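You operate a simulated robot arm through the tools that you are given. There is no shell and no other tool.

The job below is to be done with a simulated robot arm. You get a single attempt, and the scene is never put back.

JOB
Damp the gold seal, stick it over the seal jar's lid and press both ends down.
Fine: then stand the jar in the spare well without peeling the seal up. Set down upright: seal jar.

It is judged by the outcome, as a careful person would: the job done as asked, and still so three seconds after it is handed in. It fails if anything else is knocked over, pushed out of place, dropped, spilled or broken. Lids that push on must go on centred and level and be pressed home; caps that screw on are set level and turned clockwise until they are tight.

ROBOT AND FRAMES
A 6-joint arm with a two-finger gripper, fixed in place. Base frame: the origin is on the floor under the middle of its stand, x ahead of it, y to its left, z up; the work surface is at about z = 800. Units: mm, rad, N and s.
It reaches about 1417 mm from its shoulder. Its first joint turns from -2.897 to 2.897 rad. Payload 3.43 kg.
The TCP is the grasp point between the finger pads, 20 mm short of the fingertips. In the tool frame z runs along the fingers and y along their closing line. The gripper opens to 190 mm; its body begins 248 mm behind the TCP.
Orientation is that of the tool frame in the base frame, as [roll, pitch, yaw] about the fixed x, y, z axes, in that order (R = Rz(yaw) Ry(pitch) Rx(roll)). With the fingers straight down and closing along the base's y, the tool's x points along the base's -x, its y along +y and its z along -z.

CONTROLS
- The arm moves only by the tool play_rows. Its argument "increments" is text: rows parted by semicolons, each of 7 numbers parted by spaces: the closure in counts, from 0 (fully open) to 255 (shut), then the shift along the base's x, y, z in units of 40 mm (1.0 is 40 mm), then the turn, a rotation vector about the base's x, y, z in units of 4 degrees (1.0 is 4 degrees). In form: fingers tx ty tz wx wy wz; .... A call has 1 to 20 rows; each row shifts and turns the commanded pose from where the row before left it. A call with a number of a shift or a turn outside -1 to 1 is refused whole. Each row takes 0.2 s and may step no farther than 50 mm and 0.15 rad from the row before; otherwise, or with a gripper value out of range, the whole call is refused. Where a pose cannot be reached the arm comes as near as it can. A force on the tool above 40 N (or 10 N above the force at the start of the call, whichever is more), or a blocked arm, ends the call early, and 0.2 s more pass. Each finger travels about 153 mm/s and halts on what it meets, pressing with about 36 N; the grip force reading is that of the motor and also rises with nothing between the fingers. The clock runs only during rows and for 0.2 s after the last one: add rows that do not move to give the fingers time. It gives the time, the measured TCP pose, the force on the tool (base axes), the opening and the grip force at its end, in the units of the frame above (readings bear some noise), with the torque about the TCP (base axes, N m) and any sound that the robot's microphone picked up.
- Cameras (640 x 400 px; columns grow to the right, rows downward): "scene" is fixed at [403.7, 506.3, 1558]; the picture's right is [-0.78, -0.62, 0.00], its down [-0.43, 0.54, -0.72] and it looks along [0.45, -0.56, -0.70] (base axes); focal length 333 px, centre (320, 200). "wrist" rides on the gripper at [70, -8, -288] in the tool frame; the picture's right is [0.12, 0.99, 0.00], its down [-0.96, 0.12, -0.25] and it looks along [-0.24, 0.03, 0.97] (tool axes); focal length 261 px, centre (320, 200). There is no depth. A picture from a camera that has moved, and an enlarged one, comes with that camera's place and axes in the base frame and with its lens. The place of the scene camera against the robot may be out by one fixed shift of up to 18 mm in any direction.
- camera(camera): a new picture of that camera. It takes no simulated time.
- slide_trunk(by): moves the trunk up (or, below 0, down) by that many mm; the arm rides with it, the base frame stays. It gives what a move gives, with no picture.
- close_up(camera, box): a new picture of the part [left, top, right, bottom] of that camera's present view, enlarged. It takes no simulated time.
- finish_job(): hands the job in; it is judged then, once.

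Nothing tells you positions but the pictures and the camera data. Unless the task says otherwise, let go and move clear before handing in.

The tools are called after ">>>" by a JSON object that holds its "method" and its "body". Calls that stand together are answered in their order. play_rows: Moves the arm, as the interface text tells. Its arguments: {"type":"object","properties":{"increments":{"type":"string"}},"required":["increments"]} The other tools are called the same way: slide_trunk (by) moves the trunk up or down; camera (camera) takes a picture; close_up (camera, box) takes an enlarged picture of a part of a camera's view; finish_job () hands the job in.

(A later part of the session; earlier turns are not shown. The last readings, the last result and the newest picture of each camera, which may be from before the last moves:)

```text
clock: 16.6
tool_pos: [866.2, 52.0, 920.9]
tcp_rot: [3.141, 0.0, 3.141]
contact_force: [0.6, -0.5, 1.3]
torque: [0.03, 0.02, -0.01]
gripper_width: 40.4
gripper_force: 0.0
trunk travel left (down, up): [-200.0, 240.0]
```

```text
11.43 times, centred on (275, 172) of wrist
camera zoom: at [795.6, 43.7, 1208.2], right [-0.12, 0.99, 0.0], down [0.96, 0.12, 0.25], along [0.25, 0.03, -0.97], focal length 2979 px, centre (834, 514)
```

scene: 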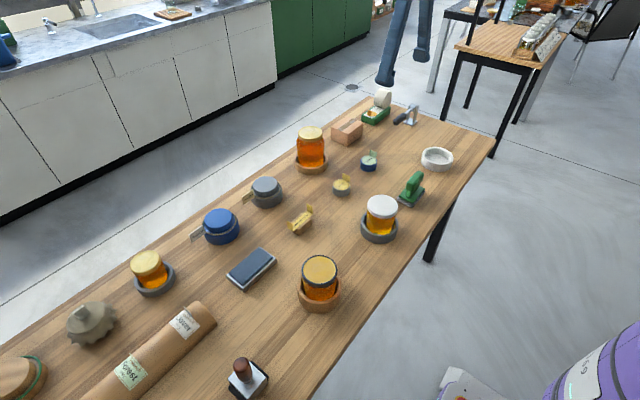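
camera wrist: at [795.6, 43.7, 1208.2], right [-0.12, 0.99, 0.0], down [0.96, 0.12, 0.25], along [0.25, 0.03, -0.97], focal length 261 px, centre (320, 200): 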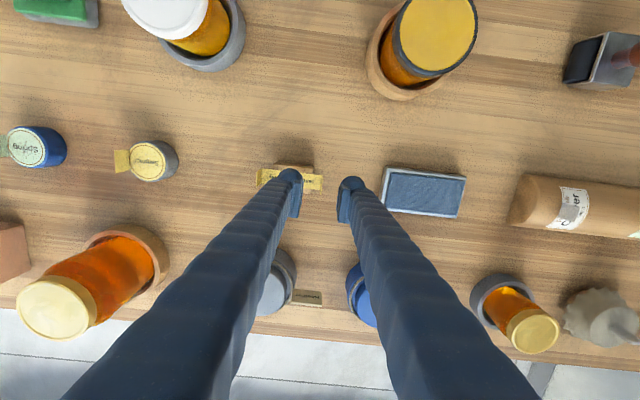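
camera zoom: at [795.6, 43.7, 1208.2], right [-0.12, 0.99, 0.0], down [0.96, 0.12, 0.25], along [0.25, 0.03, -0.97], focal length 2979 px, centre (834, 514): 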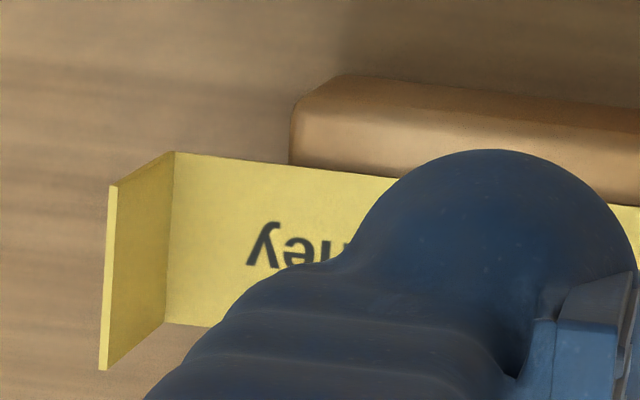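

The flap stands at y≈54.2, x 853–875, z 832–864. I'm lowering with the fingers either side of it and closing.

>>> {"method": "play_rows", "body": {"increments": "201 -0.05 0.055 -0.8 0 0 0;201 0 0 -0.5 0 0 0;201 0 0 -0.3 0 0 0;201 0 0 0 0 0 0"}}

>>> {"method": "close_up", "body": {"camera": "wrist", "box": [260, 150, 380, 230]}}

>>> {"method": "close_up", "body": {"camera": "scene", "box": [280, 190, 335, 240]}}

```text
clock: 17.6
tool_pos: [862.7, 56.0, 857.0]
tcp_rot: [-3.142, 0.0, -3.141]
contact_force: [-0.7, -0.6, -0.6]
torque: [-0.02, 0.01, 0.0]
gripper_width: 40.3
gripper_force: 0.0
trunk travel left (down, up): [-200.0, 240.0]
```

```text
5.00 times, centred on (320, 190) of wrist
camera zoom: at [793.1, 47.2, 1144.5], right [-0.12, 0.99, 0.0], down [0.96, 0.12, 0.25], along [0.24, 0.03, -0.97], focal length 1303 px, centre (320, 250)
```

zoom: 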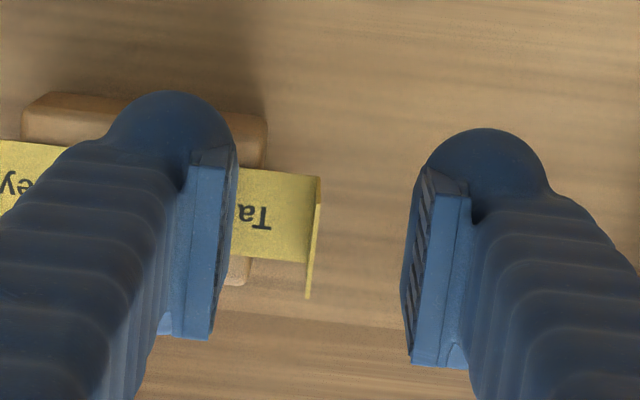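

```text
8.00 times, centred on (308, 215) of scene
camera zoom: at [403.7, 506.3, 1558.0], right [-0.78, -0.62, 0.0], down [-0.43, 0.54, -0.72], along [0.45, -0.56, -0.7], focal length 2663 px, centre (420, 80)
```

zoom: 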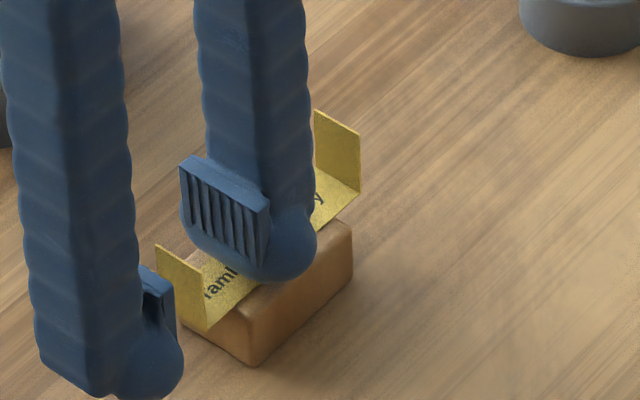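

>>> {"method": "play_rows", "body": {"increments": "201 0.02 -0.045 0 0 0 0;225 0 0 0 0 0 0;240 0 0 0 0 0 0;240 0 0 0 0 0 0"}}

>>> {"method": "close_up", "body": {"camera": "wrist", "box": [260, 150, 380, 230]}}

>>> {"method": "close_up", "body": {"camera": "scene", "box": [280, 190, 335, 240]}}

```text
clock: 18.6
tool_pos: [863.6, 54.1, 856.2]
tcp_rot: [-3.141, -0.001, 3.141]
contact_force: [-0.2, -0.1, 0.0]
torque: [0.0, 0.01, 0.0]
gripper_width: 11.2
gripper_force: 0.0
trunk travel left (down, up): [-200.0, 240.0]
```

```text
5.00 times, centred on (320, 190) of wrist
camera zoom: at [793.7, 45.5, 1144.7], right [-0.12, 0.99, 0.0], down [0.96, 0.12, 0.25], along [0.24, 0.03, -0.97], focal length 1303 px, centre (320, 250)
```

zoom: 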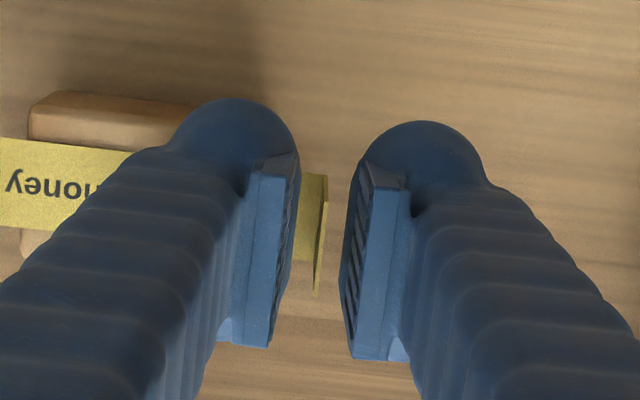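

```text
8.00 times, centred on (308, 215) of scene
camera zoom: at [403.7, 506.3, 1558.0], right [-0.78, -0.62, 0.0], down [-0.43, 0.54, -0.72], along [0.45, -0.56, -0.7], focal length 2663 px, centre (420, 80)
```

zoom: 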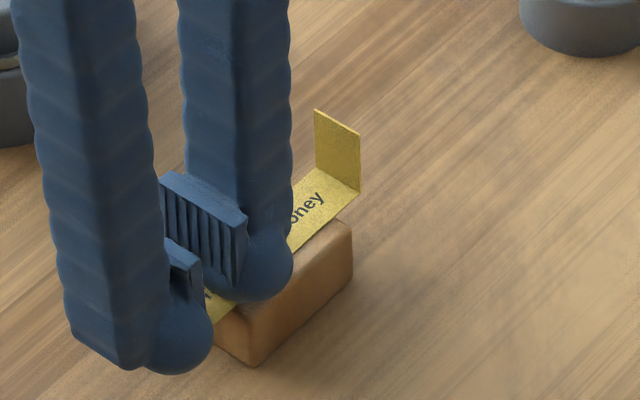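

The flap is centred in the gap, so I'm closing fully.

>>> {"method": "play_rows", "body": {"increments": "255 0 0 0 0 0 0;255 0 0 0 0 0 0;255 0 0 0 0 0 0"}}

>>> {"method": "close_up", "body": {"camera": "scene", "box": [280, 190, 335, 240]}}

```text
clock: 19.4
tool_pos: [864.1, 53.1, 857.1]
tcp_rot: [3.141, -0.001, 3.141]
contact_force: [-0.3, -0.7, -0.3]
torque: [0.01, 0.02, 0.01]
gripper_width: 6.0
gripper_force: 34.6
trunk travel left (down, up): [-200.0, 240.0]
```

```text
8.00 times, centred on (308, 215) of scene
camera zoom: at [403.7, 506.3, 1558.0], right [-0.78, -0.62, 0.0], down [-0.43, 0.54, -0.72], along [0.45, -0.56, -0.7], focal length 2663 px, centre (420, 80)
```

zoom: 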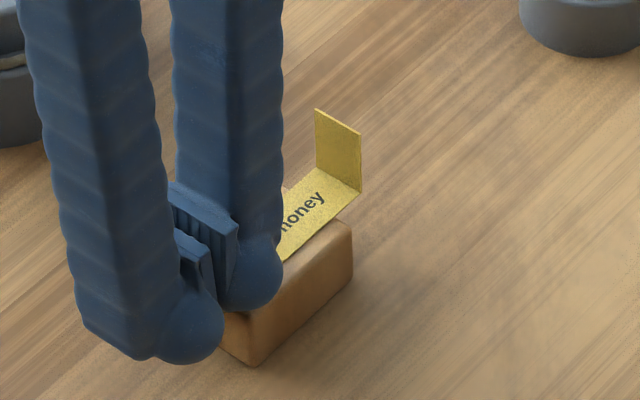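

The grip holds at 6 mm with 34.6 N. I'm lifting a little to check the strip comes up with it.

>>> {"method": "play_rows", "body": {"increments": "255 0 0 0.2 0 0 0;255 0 0 0.4 0 0 0;255 0 0 0.6 0 0 0;255 0 0 0 0 0 0"}}

>>> {"method": "close_up", "body": {"camera": "scene", "box": [270, 170, 350, 240]}}

>>> {"method": "close_up", "body": {"camera": "wrist", "box": [230, 130, 390, 240]}}

```text
clock: 20.4
tool_pos: [863.5, 55.0, 904.2]
tcp_rot: [3.141, -0.002, 3.141]
contact_force: [-0.8, -0.3, 0.2]
torque: [0.01, -0.03, 0.01]
gripper_width: 6.1
gripper_force: 35.1
trunk travel left (down, up): [-200.0, 240.0]
```

```text
5.71 times, centred on (310, 205) of scene
camera zoom: at [403.7, 506.3, 1558.0], right [-0.78, -0.62, 0.0], down [-0.43, 0.54, -0.72], along [0.45, -0.56, -0.7], focal length 1902 px, centre (377, 171)
```

zoom: 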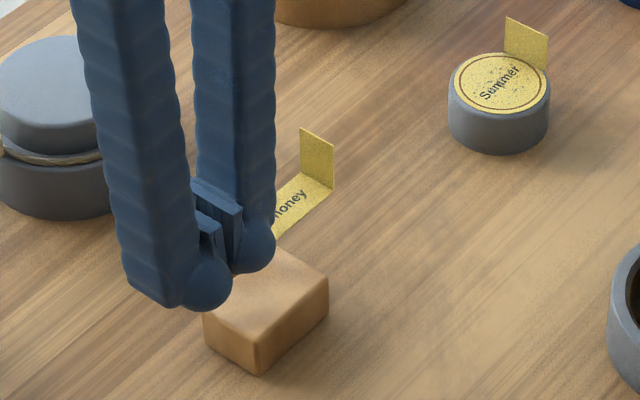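

```text
3.64 times, centred on (310, 185) of wrist
camera zoom: at [792.9, 46.2, 1192.3], right [-0.12, 0.99, 0.0], down [0.96, 0.12, 0.25], along [0.24, 0.03, -0.97], focal length 948 px, centre (356, 254)
```

zoom: 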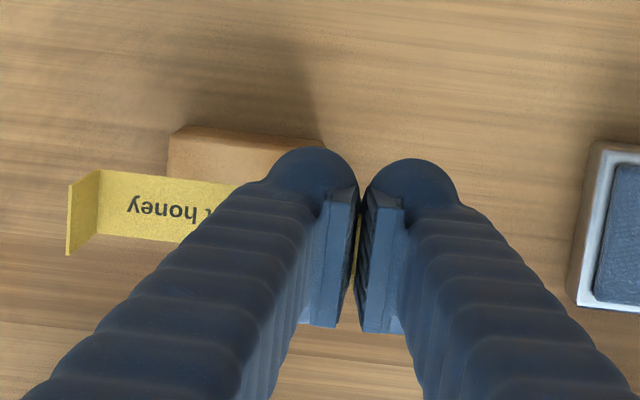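

The strip is lifted and held rigid. The pad top is about x 837–896, y 156–268, z≈821, so I'll put the strip's centre over the pad's centre and lower to just above it.

>>> {"method": "play_rows", "body": {"increments": "255 0.02 1 0 0 0 0;255 0.02 1 0 0 0 0;255 0.02 1 0 0 0 0;255 0.02 1 0 0 0 0;255 0 1 0 0 0 0;255 0 0 -0.5 0 0 0;255 0 0 -0.5 0 0 0;255 0 0 0 0 0 0"}}

>>> {"method": "camera", "body": {"camera": "wrist"}}

>>> {"method": "close_up", "body": {"camera": "wrist", "box": [210, 120, 390, 240]}}

>>> {"method": "close_up", "body": {"camera": "scene", "box": [210, 210, 310, 300]}}

```text
clock: 22.2
tool_pos: [866.6, 253.2, 864.1]
tcp_rot: [3.141, 0.0, -3.141]
contact_force: [-0.6, -0.4, 0.6]
torque: [0.0, 0.01, -0.01]
gripper_width: 6.1
gripper_force: 33.8
trunk travel left (down, up): [-200.0, 240.0]
```

```text
taken
camera wrist: at [796.4, 244.9, 1152.0], right [-0.12, 0.99, 0.0], down [0.96, 0.12, 0.25], along [0.25, 0.03, -0.97], focal length 261 px, centre (320, 200)
```

wrist: 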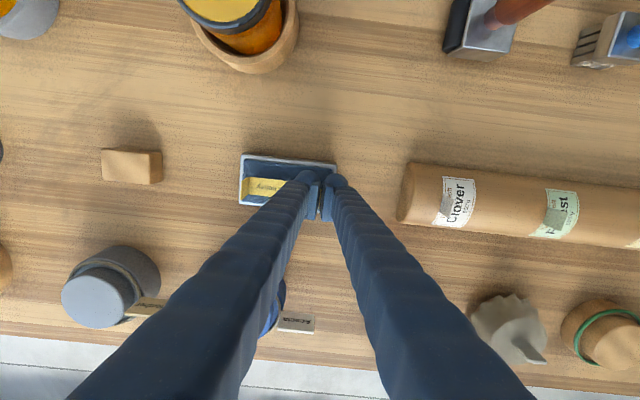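

```text
3.33 times, centred on (300, 180) of wrist
camera zoom: at [796.4, 244.9, 1152.0], right [-0.12, 0.99, 0.0], down [0.96, 0.12, 0.25], along [0.25, 0.03, -0.97], focal length 869 px, centre (387, 267)
```

zoom: 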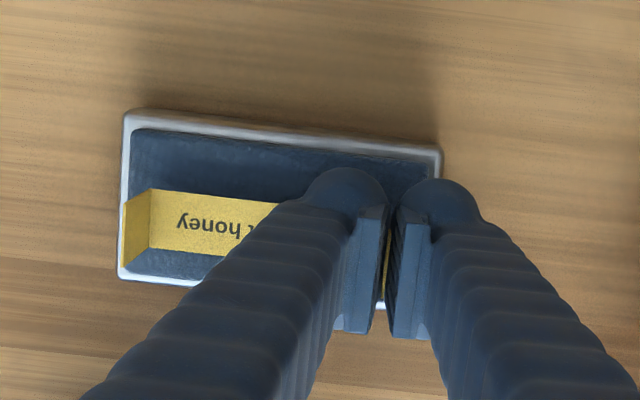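

```text
4.44 times, centred on (260, 255) of scene
camera zoom: at [403.7, 506.3, 1558.0], right [-0.78, -0.62, 0.0], down [-0.43, 0.54, -0.72], along [0.45, -0.56, -0.7], focal length 1479 px, centre (587, -44)
```

zoom: 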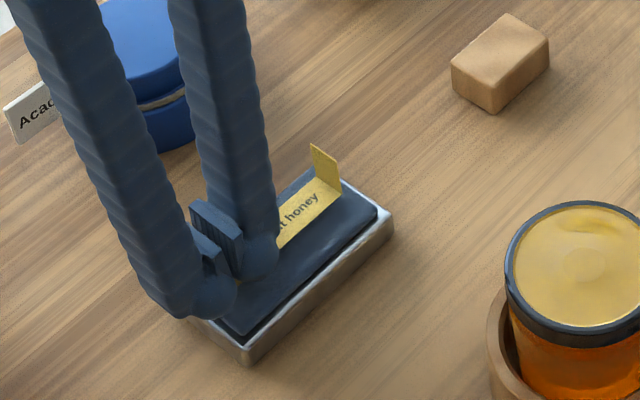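

The strip hovers over the pad, covering x 856–878 and y 166–252, which is well inside it. I'll lower until I feel contact.

>>> {"method": "play_rows", "body": {"increments": "255 0 0 -0.2 0 0 0;255 0 0 -0.15 0 0 0;255 0 0 -0.05 0 0 0;255 0 0 0 0 0 0"}}

>>> {"method": "close_up", "body": {"camera": "scene", "box": [225, 220, 285, 300]}}

```text
clock: 23.2
tool_pos: [866.7, 252.7, 850.3]
tcp_rot: [3.14, 0.006, 3.141]
contact_force: [2.3, 4.2, 26.9]
torque: [-0.08, -0.14, 0.01]
gripper_width: 6.0
gripper_force: 34.6
trunk travel left (down, up): [-200.0, 240.0]
```

```text
5.00 times, centred on (255, 260) of scene
camera zoom: at [403.7, 506.3, 1558.0], right [-0.78, -0.62, 0.0], down [-0.43, 0.54, -0.72], along [0.45, -0.56, -0.7], focal length 1664 px, centre (645, -100)
```

zoom: 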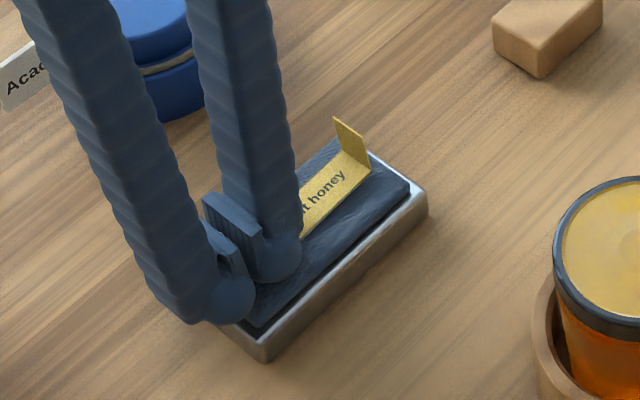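

I have contact, but at 27 N it's firmer than needed. I'll ease off a little, hold, and rock gently so the far end also wets.

>>> {"method": "play_rows", "body": {"increments": "255 0 0 0.03 0 0 0;255 0 0 0 0 0 0;255 0 0 0 0 0 0;255 0 0 0 0.3 0 0;255 0 0 0 0 0 0;255 0 0 0 0 0 0"}}

>>> {"method": "close_up", "body": {"camera": "scene", "box": [225, 220, 285, 300]}}

>>> {"method": "close_up", "body": {"camera": "wrist", "box": [210, 120, 390, 240]}}

```text
clock: 24.6
tool_pos: [864.9, 253.1, 851.4]
tcp_rot: [3.121, 0.0, 3.141]
contact_force: [0.3, -1.6, 14.9]
torque: [-0.14, -0.02, 0.02]
gripper_width: 6.1
gripper_force: 34.5
trunk travel left (down, up): [-200.0, 240.0]
```

```text
5.00 times, centred on (255, 260) of scene
camera zoom: at [403.7, 506.3, 1558.0], right [-0.78, -0.62, 0.0], down [-0.43, 0.54, -0.72], along [0.45, -0.56, -0.7], focal length 1664 px, centre (645, -100)
```

zoom: 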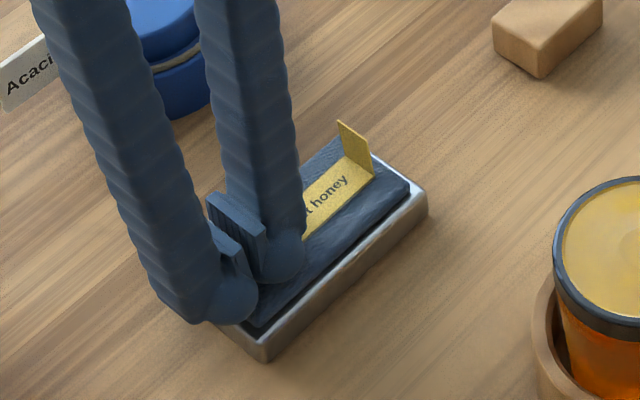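

```text
3.33 times, centred on (300, 180) of wrist
camera zoom: at [794.9, 238.6, 1138.2], right [-0.12, 0.99, 0.02], down [0.96, 0.11, 0.25], along [0.24, 0.05, -0.97], focal length 869 px, centre (387, 267)
```

zoom: 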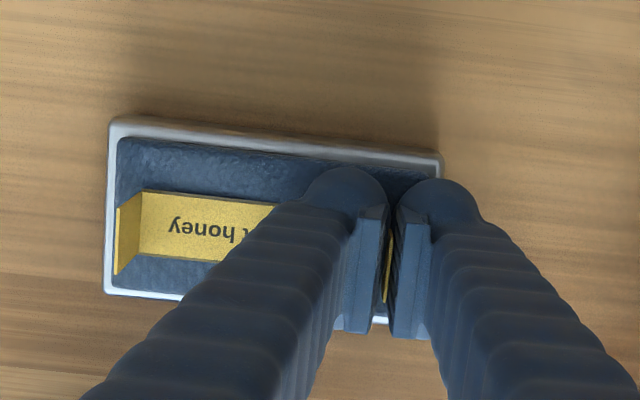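

The strip has been pressed on the wet pad for over a second at 15–27 N. I'm levelling and lifting it clear now.

>>> {"method": "play_rows", "body": {"increments": "255 0 0 0.1 -0.3 0 0;255 0 0 0.3 0 0 0;255 0 0 0.8 0 0 0;255 0 0 1 0 0 0;255 0 0 0.6 0 0 0;255 0 0 0 0 0 0"}}

>>> {"method": "camera", "body": {"camera": "wrist"}}

>>> {"method": "close_up", "body": {"camera": "scene", "box": [210, 170, 310, 290]}}

>>> {"method": "close_up", "body": {"camera": "wrist", "box": [210, 120, 390, 240]}}

```text
clock: 26.0
tool_pos: [866.5, 253.3, 963.2]
tcp_rot: [-3.142, -0.003, 3.142]
contact_force: [0.3, 0.1, -0.1]
torque: [0.0, -0.01, -0.02]
gripper_width: 5.9
gripper_force: 33.8
trunk travel left (down, up): [-200.0, 240.0]
```

```text
taken
camera wrist: at [796.3, 244.5, 1250.0], right [-0.12, 0.99, 0.0], down [0.96, 0.12, 0.25], along [0.24, 0.03, -0.97], focal length 261 px, centre (320, 200)
```

wrist: 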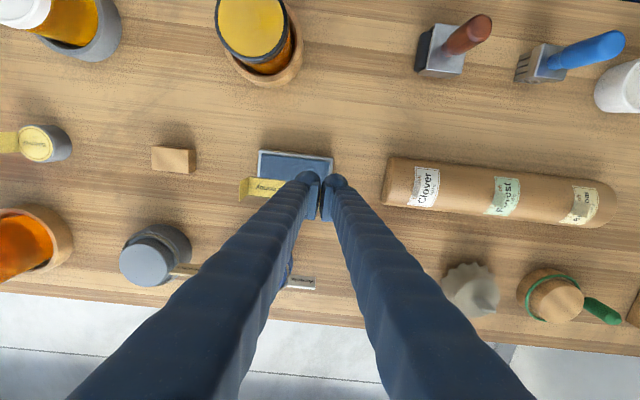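

```text
3.33 times, centred on (260, 230) of scene
camera zoom: at [403.7, 506.3, 1558.0], right [-0.78, -0.62, 0.0], down [-0.43, 0.54, -0.72], along [0.45, -0.56, -0.7], focal length 1109 px, centre (520, 100)
```

zoom: 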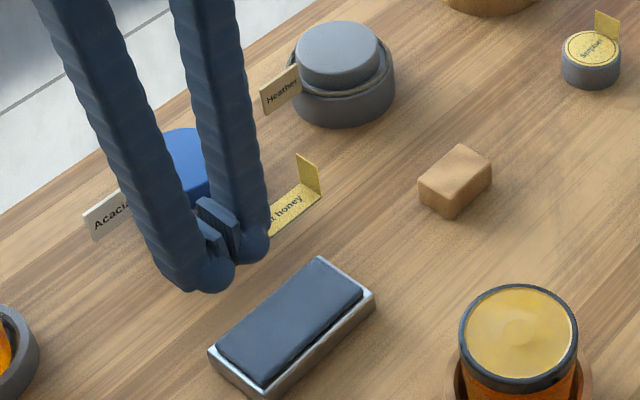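

```text
3.33 times, centred on (300, 180) of wrist
camera zoom: at [796.3, 244.5, 1250.0], right [-0.12, 0.99, 0.0], down [0.96, 0.12, 0.25], along [0.24, 0.03, -0.97], focal length 869 px, centre (387, 267)
```

zoom: 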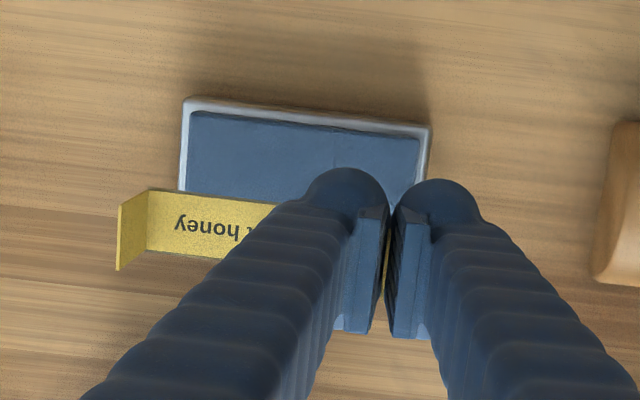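

The strip is still level in the grip and the pad hasn't moved. I'm carrying it over the dark-rimmed jar, strip along y, and stopping above the lid.

>>> {"method": "play_rows", "body": {"increments": "255 -0.9425 -0.29 0 0 0 0;255 -0.9425 -0.29 0 0 0 0;255 -0.9425 -0.29 0 0 0 0;255 -0.9425 -0.29 0 0 0 0;255 -0.9425 -0.29 0 0 0 0;255 0 0 0 0 0 0"}}

>>> {"method": "camera", "body": {"camera": "wrist"}}

>>> {"method": "close_up", "body": {"camera": "wrist", "box": [210, 120, 390, 240]}}

>>> {"method": "close_up", "body": {"camera": "scene", "box": [260, 210, 380, 320]}}

```text
clock: 27.4
tool_pos: [678.0, 192.8, 963.0]
tcp_rot: [-3.141, -0.002, -3.141]
contact_force: [-0.3, -0.8, -1.6]
torque: [0.04, -0.04, 0.03]
gripper_width: 6.0
gripper_force: 34.3
trunk travel left (down, up): [-200.0, 240.0]
```

```text
taken
camera wrist: at [607.5, 186.7, 1251.0], right [-0.12, 0.99, 0.0], down [0.96, 0.12, 0.25], along [0.24, 0.03, -0.97], focal length 261 px, centre (320, 200)
```

wrist: 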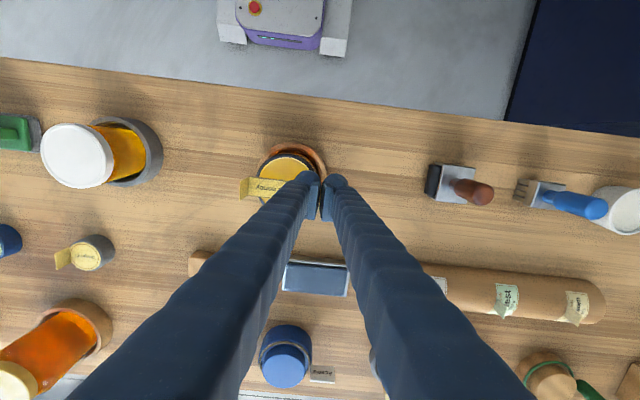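

```text
3.33 times, centred on (300, 180) of wrist
camera zoom: at [607.5, 186.7, 1251.0], right [-0.12, 0.99, 0.0], down [0.96, 0.12, 0.25], along [0.24, 0.03, -0.97], focal length 869 px, centre (387, 267)
```

zoom: 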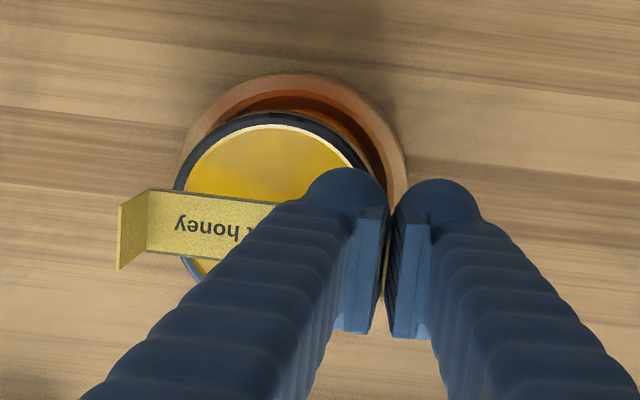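

```text
3.64 times, centred on (320, 265) of scene
camera zoom: at [403.7, 506.3, 1558.0], right [-0.78, -0.62, 0.0], down [-0.43, 0.54, -0.72], along [0.45, -0.56, -0.7], focal length 1210 px, centre (320, -36)
```

zoom: 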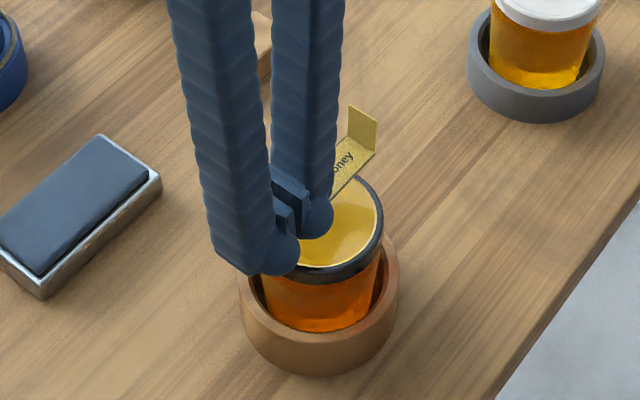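

>>> {"method": "close_up", "body": {"camera": "wrist", "box": [240, 135, 330, 205]}}

>>> {"method": "close_up", "body": {"camera": "scene", "box": [295, 225, 345, 300]}}

```text
5.71 times, centred on (285, 170) of wrist
camera zoom: at [607.5, 186.7, 1251.0], right [-0.12, 0.99, 0.0], down [0.96, 0.12, 0.25], along [0.24, 0.03, -0.97], focal length 1489 px, centre (520, 371)
```

zoom: 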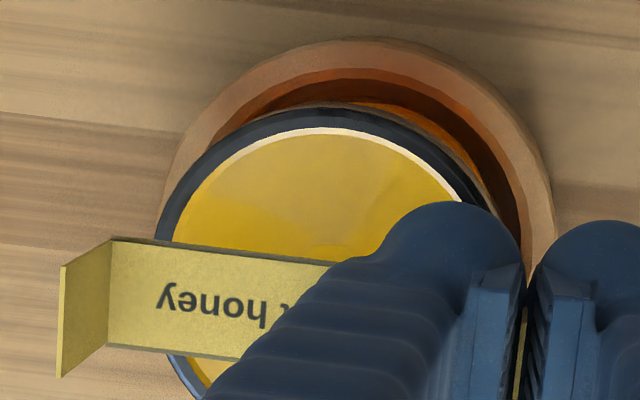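

```text
5.33 times, centred on (320, 262) of scene
camera zoom: at [403.7, 506.3, 1558.0], right [-0.78, -0.62, 0.0], down [-0.43, 0.54, -0.72], along [0.45, -0.56, -0.7], focal length 1775 px, centre (320, -133)
```

zoom: 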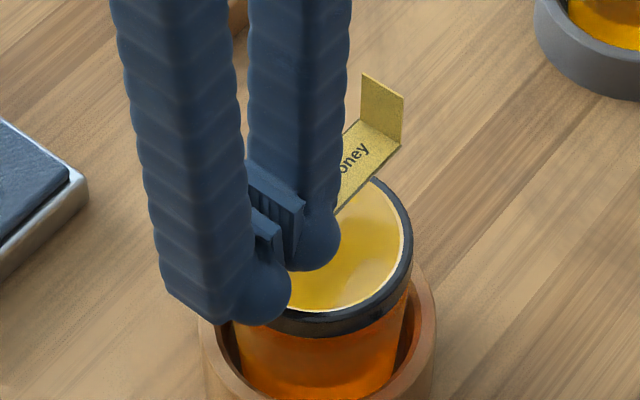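

The strip centre is within about 1.5 mm of the lid centre and square to it. I'll lower it onto the lid slowly.

>>> {"method": "play_rows", "body": {"increments": "255 0.01 0.015 -0.4 0 0 0;255 0 0 -0.35 0 0 0;255 0 0 -0.05 0 0 0;255 0 0 0 0 0 0"}}

>>> {"method": "close_up", "body": {"camera": "scene", "box": [290, 220, 350, 300]}}

>>> {"method": "close_up", "body": {"camera": "wrist", "box": [240, 135, 330, 205]}}

```text
clock: 28.4
tool_pos: [678.7, 195.6, 930.4]
tcp_rot: [3.141, -0.001, 3.14]
contact_force: [-0.1, 0.6, 0.0]
torque: [-0.03, -0.02, 0.0]
gripper_width: 6.1
gripper_force: 34.2
trunk travel left (down, up): [-200.0, 240.0]
```

```text
5.00 times, centred on (320, 260) of scene
camera zoom: at [403.7, 506.3, 1558.0], right [-0.78, -0.62, 0.0], down [-0.43, 0.54, -0.72], along [0.45, -0.56, -0.7], focal length 1664 px, centre (320, -100)
```

zoom: 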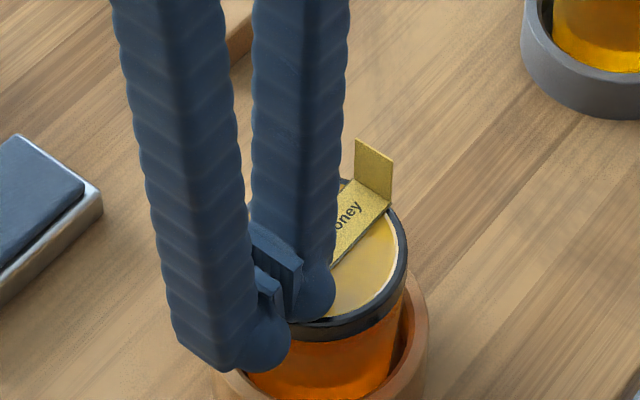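

```text
5.71 times, centred on (285, 170) of wrist
camera zoom: at [608.0, 188.2, 1218.1], right [-0.12, 0.99, 0.0], down [0.96, 0.12, 0.25], along [0.24, 0.03, -0.97], focal length 1489 px, centre (520, 371)
```

zoom: 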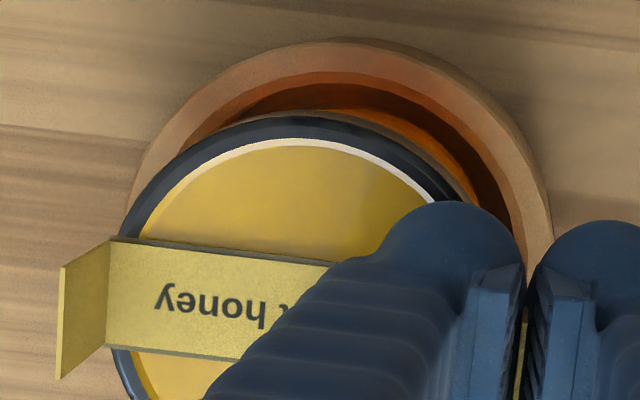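

>>> {"method": "play_rows", "body": {"increments": "255 0.01 0 -0.05 0 0 0;255 0 0 -0.05 0 0 0;255 0 0 0 0 0 0"}}

```text
clock: 29.2
tool_pos: [678.6, 197.4, 928.9]
tcp_rot: [3.139, 0.003, 3.14]
contact_force: [0.1, 3.0, 28.0]
torque: [-0.09, -0.05, 0.03]
gripper_width: 6.1
gripper_force: 34.3
trunk travel left (down, up): [-200.0, 240.0]
```

>>> {"method": "play_rows", "body": {"increments": "255 0 0 0.03 0 0 0;255 0 0 0 0 0 0;255 0 0 0 0.3 0 0;255 0 0 0 0 0 0;255 0 0 0 0 0 0;255 0 0 0 -0.3 0 0;255 0 0 0 0 0 0"}}

>>> {"method": "close_up", "body": {"camera": "scene", "box": [290, 220, 350, 300]}}

>>> {"method": "close_up", "body": {"camera": "wrist", "box": [240, 135, 330, 205]}}

```text
clock: 30.8
tool_pos: [677.9, 195.3, 927.9]
tcp_rot: [3.14, 0.0, -3.141]
contact_force: [4.4, 6.9, 14.6]
torque: [-0.14, -0.08, 0.12]
gripper_width: 5.7
gripper_force: 34.6
trunk travel left (down, up): [-200.0, 240.0]
```

```text
5.00 times, centred on (320, 260) of scene
camera zoom: at [403.7, 506.3, 1558.0], right [-0.78, -0.62, 0.0], down [-0.43, 0.54, -0.72], along [0.45, -0.56, -0.7], focal length 1664 px, centre (320, -100)
```

zoom: 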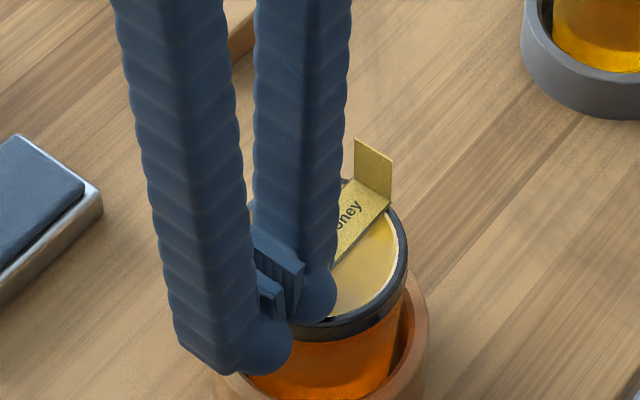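

```text
5.71 times, centred on (285, 170) of wrist
camera zoom: at [607.3, 187.9, 1215.8], right [-0.12, 0.99, 0.0], down [0.96, 0.12, 0.25], along [0.25, 0.03, -0.97], focal length 1489 px, centre (520, 371)
```

zoom: 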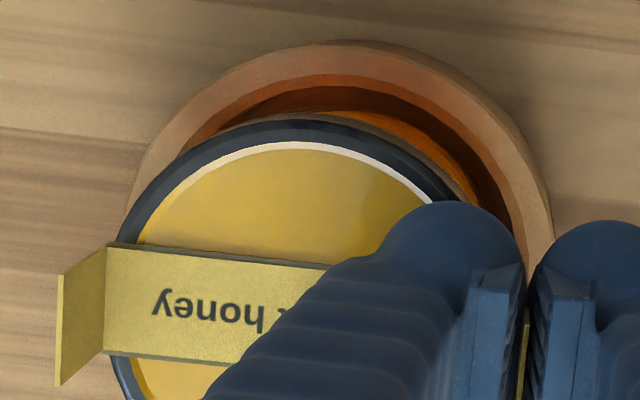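

The strip is seated flat and there is side resistance, so it seems to be sticking. I'm opening gently to release the flap and then rising straight up.

>>> {"method": "play_rows", "body": {"increments": "245 0 0 0 0 0 0;230 0 0 0 0 0 0;210 0 0 0 0 0 0;210 0 0 0 0 0 0"}}

>>> {"method": "close_up", "body": {"camera": "scene", "box": [290, 220, 350, 300]}}

>>> {"method": "close_up", "body": {"camera": "wrist", "box": [240, 135, 370, 225]}}

```text
clock: 31.8
tool_pos: [678.1, 194.9, 928.6]
tcp_rot: [-3.14, 0.001, -3.14]
contact_force: [0.5, 9.7, 18.0]
torque: [-0.28, -0.03, 0.03]
gripper_width: 28.0
gripper_force: 0.1
trunk travel left (down, up): [-200.0, 240.0]
```

```text
5.00 times, centred on (320, 260) of scene
camera zoom: at [403.7, 506.3, 1558.0], right [-0.78, -0.62, 0.0], down [-0.43, 0.54, -0.72], along [0.45, -0.56, -0.7], focal length 1664 px, centre (320, -100)
```

zoom: 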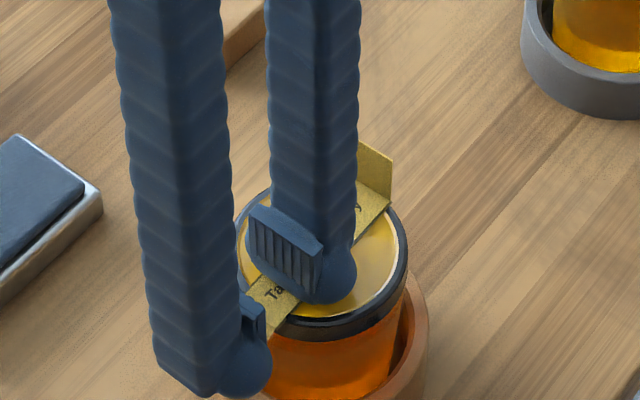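

```text
4.44 times, centred on (305, 180) of wrist
camera zoom: at [607.1, 187.8, 1215.7], right [-0.12, 0.99, 0.0], down [0.96, 0.12, 0.25], along [0.25, 0.03, -0.97], focal length 1158 px, centre (387, 289)
```

zoom: 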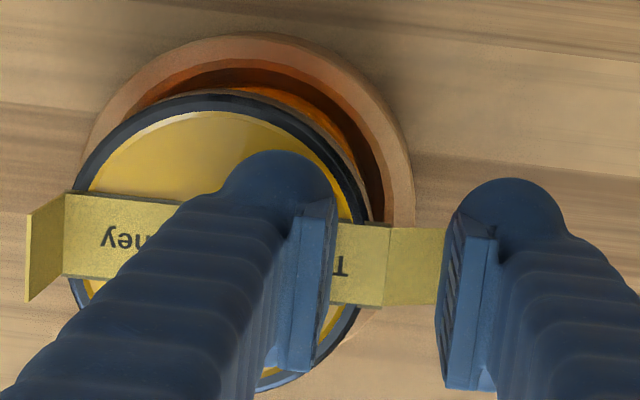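

The +y flap has swung outward against the outer finger, and the fingertips are still pressing lightly. I'm rising straight up to see how the strip sits.

>>> {"method": "play_rows", "body": {"increments": "210 0 0 0.1 0 0 0;210 0 0 0.3 0 0 0;210 0 0 0.6 0 0 0;210 0 0 0.8 0 0 0;210 0 0 0 0 0 0"}}

>>> {"method": "camera", "body": {"camera": "wrist"}}

>>> {"method": "close_up", "body": {"camera": "scene", "box": [280, 220, 360, 310]}}

>>> {"method": "close_up", "body": {"camera": "wrist", "box": [240, 125, 370, 225]}}

```text
clock: 33.0
tool_pos: [677.4, 195.1, 997.8]
tcp_rot: [3.14, -0.002, -3.141]
contact_force: [-0.6, 0.0, 0.5]
torque: [0.04, 0.0, -0.03]
gripper_width: 33.7
gripper_force: 0.0
trunk travel left (down, up): [-200.0, 240.0]
```

```text
taken
camera wrist: at [607.3, 187.3, 1286.5], right [-0.12, 0.99, 0.0], down [0.96, 0.12, 0.25], along [0.24, 0.03, -0.97], focal length 261 px, centre (320, 200)
```

wrist: 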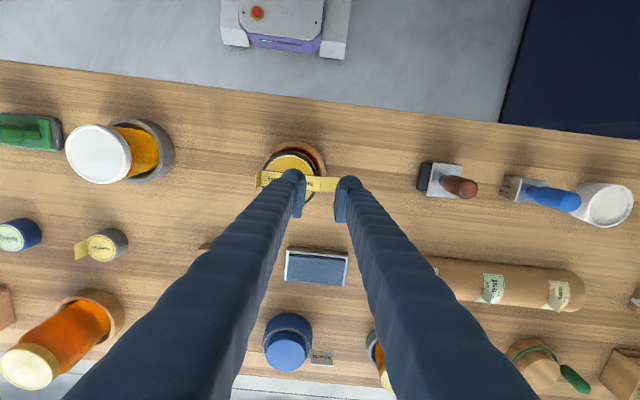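

```text
4.44 times, centred on (320, 265) of scene
camera zoom: at [403.7, 506.3, 1558.0], right [-0.78, -0.62, 0.0], down [-0.43, 0.54, -0.72], along [0.45, -0.56, -0.7], focal length 1479 px, centre (320, -89)
```

zoom: 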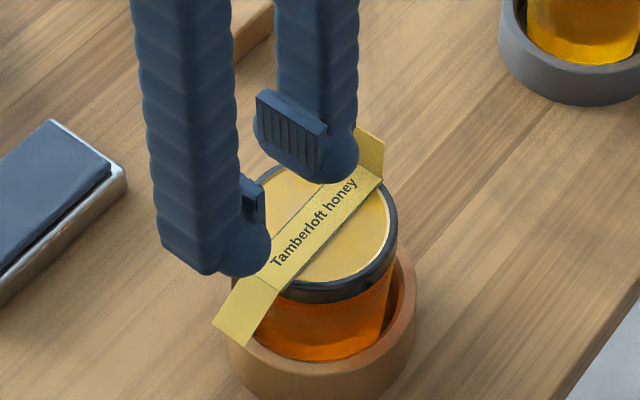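

```text
4.00 times, centred on (305, 175) of wrist
camera zoom: at [607.3, 187.3, 1286.5], right [-0.12, 0.99, 0.0], down [0.96, 0.12, 0.25], along [0.24, 0.03, -0.97], focal length 1043 px, centre (380, 300)
```

zoom: 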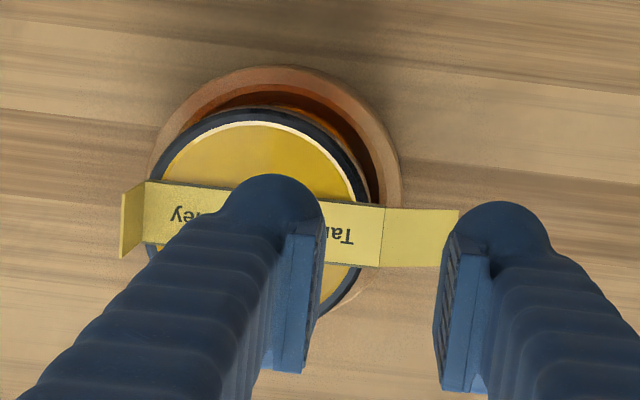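

The strip is lying across the lid. The +y end has folded out to about horizontal and the -y flap still stands up. I'll move aside for a clear look before pressing the ends down.

>>> {"method": "play_rows", "body": {"increments": "210 0 0 1 0 0 0;210 0 -1 0 0 0 0;210 0 -1 0 0 0 0;210 0 -1 0 0 0 0;210 0 -1 0 0 0 0;210 0 -0.2 0 0 0 0;210 0 0 0 0 0 0"}}

>>> {"method": "close_up", "body": {"camera": "scene", "box": [280, 230, 360, 310]}}

>>> {"method": "camera", "body": {"camera": "wrist"}}

```text
clock: 34.6
tool_pos: [676.5, 29.8, 1039.9]
tcp_rot: [3.141, -0.002, 3.141]
contact_force: [-0.1, -0.3, 0.6]
torque: [-0.09, 0.0, 0.02]
gripper_width: 33.3
gripper_force: 0.1
trunk travel left (down, up): [-200.0, 240.0]
```

```text
5.00 times, centred on (320, 270) of scene
camera zoom: at [403.7, 506.3, 1558.0], right [-0.78, -0.62, 0.0], down [-0.43, 0.54, -0.72], along [0.45, -0.56, -0.7], focal length 1664 px, centre (320, -150)
```

zoom: 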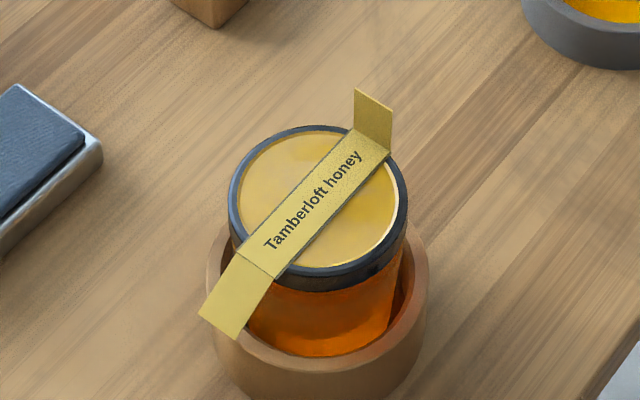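

```text
taken
camera wrist: at [607.3, 21.4, 1327.1], right [-0.12, 0.99, 0.0], down [0.96, 0.12, 0.25], along [0.24, 0.03, -0.97], focal length 261 px, centre (320, 200)
```

wrist: 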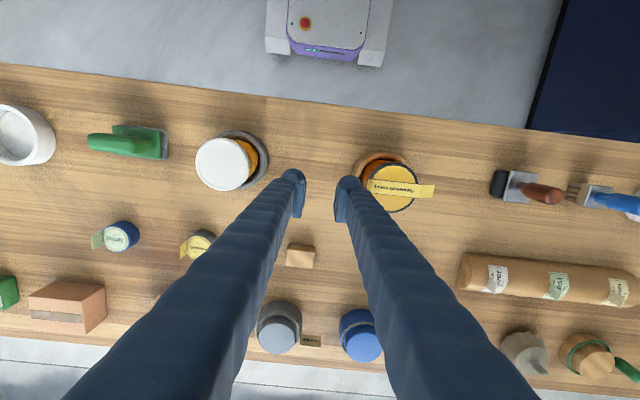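

The strip is well centred and looks stuck. I'll close the fingers, come down inside the standing -y flap and sweep it outward. After that both ends can be pressed down together.

>>> {"method": "play_rows", "body": {"increments": "255 0.1 1 0 0 0 0;255 0 1 0 0 0 0;255 0 1 0 0 0 0;255 0 0.1 -1 0 0 0;255 0 0 -1 0 0 0;255 0 0 -0.4 0 0 0;255 0 0 0 0 0 0"}}

>>> {"method": "close_up", "body": {"camera": "scene", "box": [280, 220, 360, 310]}}

>>> {"method": "close_up", "body": {"camera": "wrist", "box": [240, 125, 370, 225]}}

```text
clock: 36.2
tool_pos: [681.3, 150.3, 941.5]
tcp_rot: [-3.14, -0.001, 3.141]
contact_force: [-0.3, 0.7, -0.3]
torque: [-0.04, 0.06, 0.01]
gripper_width: 0.1
gripper_force: 34.4
trunk travel left (down, up): [-200.0, 240.0]
```

```text
4.44 times, centred on (320, 265) of scene
camera zoom: at [403.7, 506.3, 1558.0], right [-0.78, -0.62, 0.0], down [-0.43, 0.54, -0.72], along [0.45, -0.56, -0.7], focal length 1479 px, centre (320, -89)
```

zoom: 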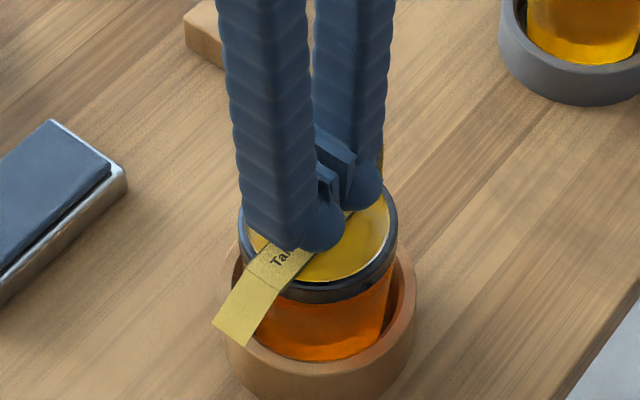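

```text
4.00 times, centred on (305, 175) of wrist
camera zoom: at [611.3, 143.2, 1229.4], right [-0.12, 0.99, 0.0], down [0.96, 0.12, 0.25], along [0.25, 0.03, -0.97], focal length 1043 px, centre (380, 300)
```

zoom: 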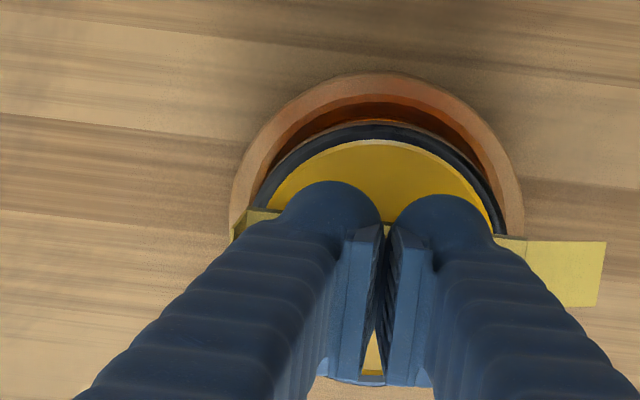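

>>> {"method": "play_rows", "body": {"increments": "255 0 0 -0.17 0 0 0;255 0 -0.15 0 0 0 0;255 0 -0.15 0 0 0 0;255 0 -0.15 0 0 0 0;255 0 -0.15 0 0 0 0;255 0 0 0 0 0 0"}}

>>> {"method": "close_up", "body": {"camera": "scene", "box": [280, 220, 360, 310]}}

>>> {"method": "close_up", "body": {"camera": "wrist", "box": [240, 125, 370, 225]}}

```text
clock: 37.6
tool_pos: [681.3, 128.6, 935.7]
tcp_rot: [-3.141, -0.003, 3.141]
contact_force: [-0.3, -0.6, -0.1]
torque: [0.01, -0.03, 0.06]
gripper_width: 0.0
gripper_force: 34.8
trunk travel left (down, up): [-200.0, 240.0]
```

```text
4.44 times, centred on (320, 265) of scene
camera zoom: at [403.7, 506.3, 1558.0], right [-0.78, -0.62, 0.0], down [-0.43, 0.54, -0.72], along [0.45, -0.56, -0.7], focal length 1479 px, centre (320, -89)
```

zoom: 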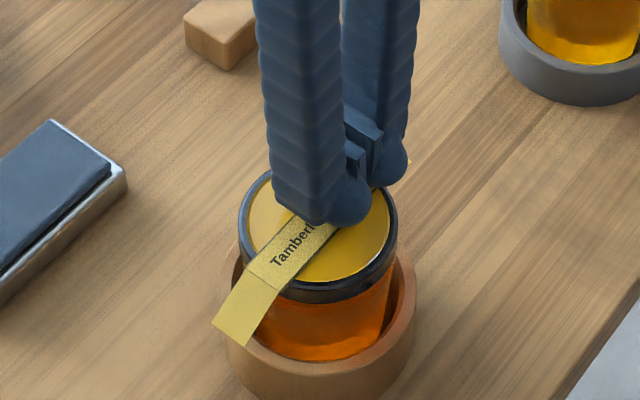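

```text
4.00 times, centred on (305, 175) of wrist
camera zoom: at [611.8, 120.0, 1224.2], right [-0.12, 0.99, 0.0], down [0.96, 0.12, 0.25], along [0.24, 0.03, -0.97], focal length 1043 px, centre (380, 300)
```

zoom: 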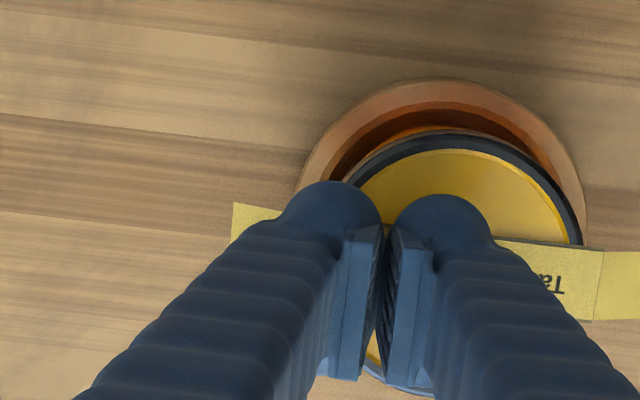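

The -y flap is folding outward and the jar hasn't moved. I'll continue the sweep.

>>> {"method": "play_rows", "body": {"increments": "255 0 -0.2 0 0 0 0;255 0 -0.2 0 0 0 0;255 0 -0.2 0 0 0 0;255 0 -0.2 0 0 0 0;255 0 -0.2 0 0 0 0;255 0 0 0 0 0 0"}}

>>> {"method": "close_up", "body": {"camera": "scene", "box": [280, 220, 360, 310]}}

>>> {"method": "close_up", "body": {"camera": "wrist", "box": [240, 125, 370, 225]}}

```text
clock: 39.0
tool_pos: [682.8, 88.4, 936.2]
tcp_rot: [3.141, -0.001, -3.141]
contact_force: [-0.9, -0.5, -0.4]
torque: [0.02, 0.0, 0.02]
gripper_width: 0.0
gripper_force: 34.5
trunk travel left (down, up): [-200.0, 240.0]
```

```text
4.44 times, centred on (320, 265) of scene
camera zoom: at [403.7, 506.3, 1558.0], right [-0.78, -0.62, 0.0], down [-0.43, 0.54, -0.72], along [0.45, -0.56, -0.7], focal length 1479 px, centre (320, -89)
```

zoom: 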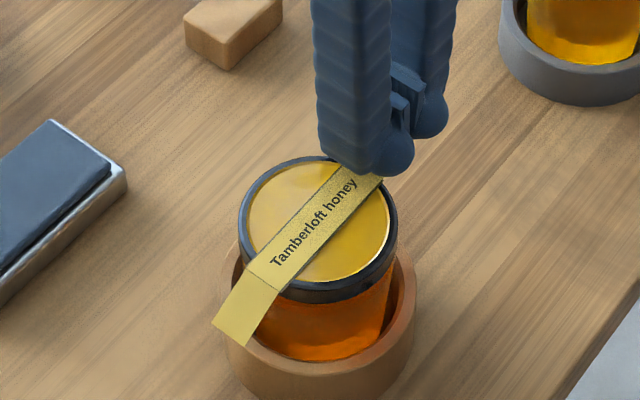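

```text
4.00 times, centred on (305, 175) of wrist
camera zoom: at [612.9, 80.7, 1224.2], right [-0.12, 0.99, 0.0], down [0.96, 0.12, 0.25], along [0.24, 0.03, -0.97], focal length 1043 px, centre (380, 300)
```

zoom: 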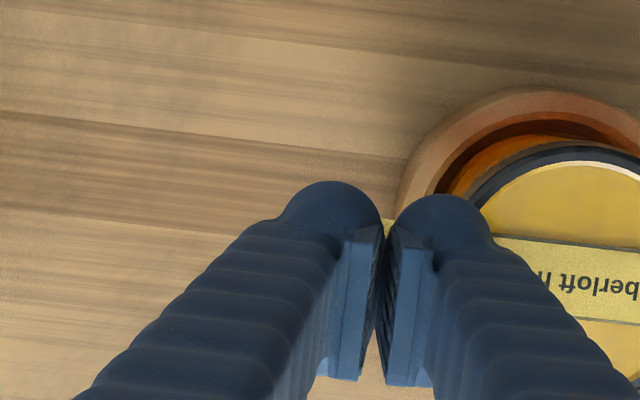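

The flap is now under the fingertips. I'll rise, see whether it stays out, then straddle the lid with both fingers.

>>> {"method": "play_rows", "body": {"increments": "255 0 0 0.5 0 0 0;255 0 0 1 0 0 0;255 0 0 0 0 0 0"}}

>>> {"method": "close_up", "body": {"camera": "scene", "box": [280, 220, 360, 310]}}

>>> {"method": "camera", "body": {"camera": "wrist"}}

```text
clock: 39.8
tool_pos: [682.3, 86.1, 996.2]
tcp_rot: [-3.141, -0.002, -3.141]
contact_force: [0.0, 0.0, -0.1]
torque: [-0.02, -0.01, 0.01]
gripper_width: 0.0
gripper_force: 34.6
trunk travel left (down, up): [-200.0, 240.0]
```

```text
4.44 times, centred on (320, 265) of scene
camera zoom: at [403.7, 506.3, 1558.0], right [-0.78, -0.62, 0.0], down [-0.43, 0.54, -0.72], along [0.45, -0.56, -0.7], focal length 1479 px, centre (320, -89)
```

zoom: 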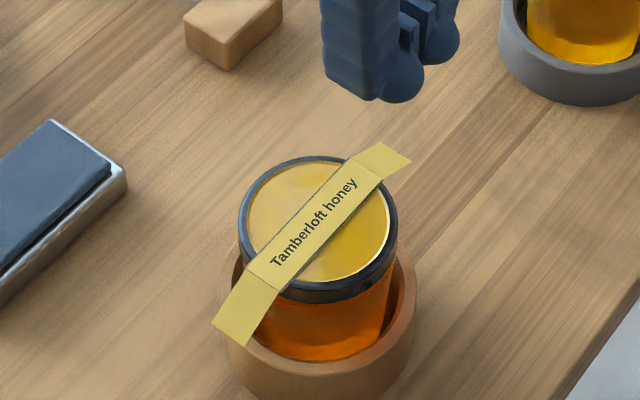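

```text
taken
camera wrist: at [612.4, 78.2, 1284.2], right [-0.12, 0.99, 0.0], down [0.96, 0.12, 0.25], along [0.24, 0.03, -0.97], focal length 261 px, centre (320, 200)
```

wrist: 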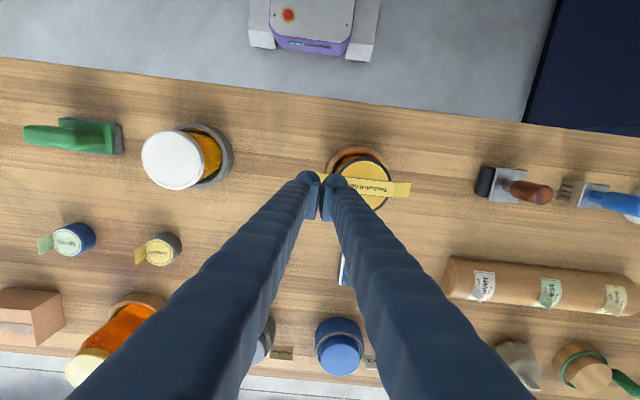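

Both ends now lie outward, roughly level, and stay there. I'm opening to straddle the lid and centring over it.

>>> {"method": "play_rows", "body": {"increments": "113 -0.03 0.8 0 0 0 0;113 0 0.8 0 0 0 0;113 0 0 0 0 0 0;113 0 0 0 0 0 0"}}

>>> {"method": "camera", "body": {"camera": "wrist"}}

>>> {"method": "close_up", "body": {"camera": "wrist", "box": [240, 125, 400, 235]}}

```text
clock: 40.8
tool_pos: [680.7, 149.3, 997.0]
tcp_rot: [3.141, 0.001, -3.14]
contact_force: [0.1, -0.1, -1.0]
torque: [0.05, -0.01, -0.02]
gripper_width: 106.1
gripper_force: 0.0
trunk travel left (down, up): [-200.0, 240.0]
```

```text
taken
camera wrist: at [609.9, 142.0, 1284.7], right [-0.12, 0.99, 0.0], down [0.96, 0.11, 0.25], along [0.25, 0.03, -0.97], focal length 261 px, centre (320, 200)
```

wrist: 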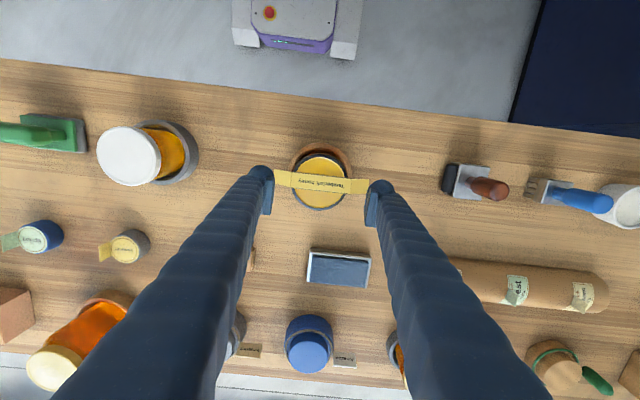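

```text
3.64 times, centred on (320, 180) of wrist
camera zoom: at [609.9, 142.0, 1284.7], right [-0.12, 0.99, 0.0], down [0.96, 0.11, 0.25], along [0.25, 0.03, -0.97], focal length 948 px, centre (320, 273)
```

zoom: 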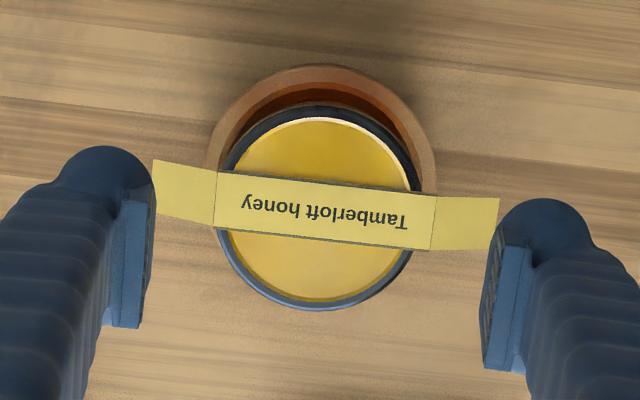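

The view is clear: lid centre is about (680, 150.4), strip centre is about (680.3, 152.9), and the fingers straddle the two ends. I'm lowering to fold both ends down over the rim.

>>> {"method": "play_rows", "body": {"increments": "113 0 0.015 -0.8 0 0 0;113 0 0 -0.8 0 0 0;113 0 0 -0.3 0 0 0;113 0 0 -0.15 0 0 0;113 0 0 0 0 0 0"}}

>>> {"method": "close_up", "body": {"camera": "wrist", "box": [240, 125, 400, 235]}}

>>> {"method": "close_up", "body": {"camera": "scene", "box": [270, 210, 360, 310]}}

```text
clock: 42.0
tool_pos: [681.1, 153.4, 915.2]
tcp_rot: [-3.141, 0.0, 3.142]
contact_force: [-0.4, 0.0, 0.1]
torque: [0.01, -0.01, 0.01]
gripper_width: 105.8
gripper_force: 0.2
trunk travel left (down, up): [-200.0, 240.0]
```

```text
3.64 times, centred on (320, 180) of wrist
camera zoom: at [610.5, 144.6, 1202.8], right [-0.12, 0.99, 0.0], down [0.96, 0.12, 0.25], along [0.24, 0.03, -0.97], focal length 948 px, centre (320, 273)
```

zoom: 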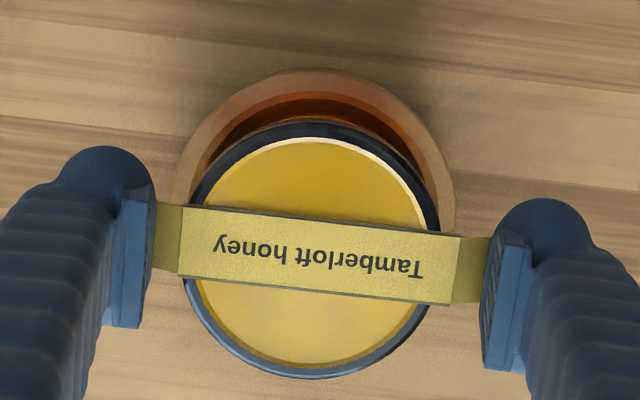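

```text
4.00 times, centred on (315, 260) of scene
camera zoom: at [403.7, 506.3, 1558.0], right [-0.78, -0.62, 0.0], down [-0.43, 0.54, -0.72], along [0.45, -0.56, -0.7], focal length 1331 px, centre (340, -40)
```

zoom: 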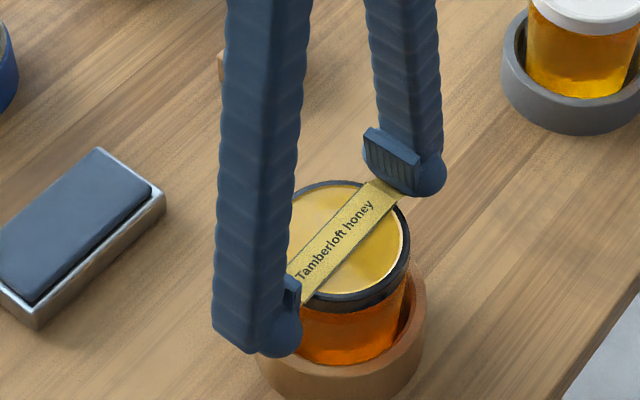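

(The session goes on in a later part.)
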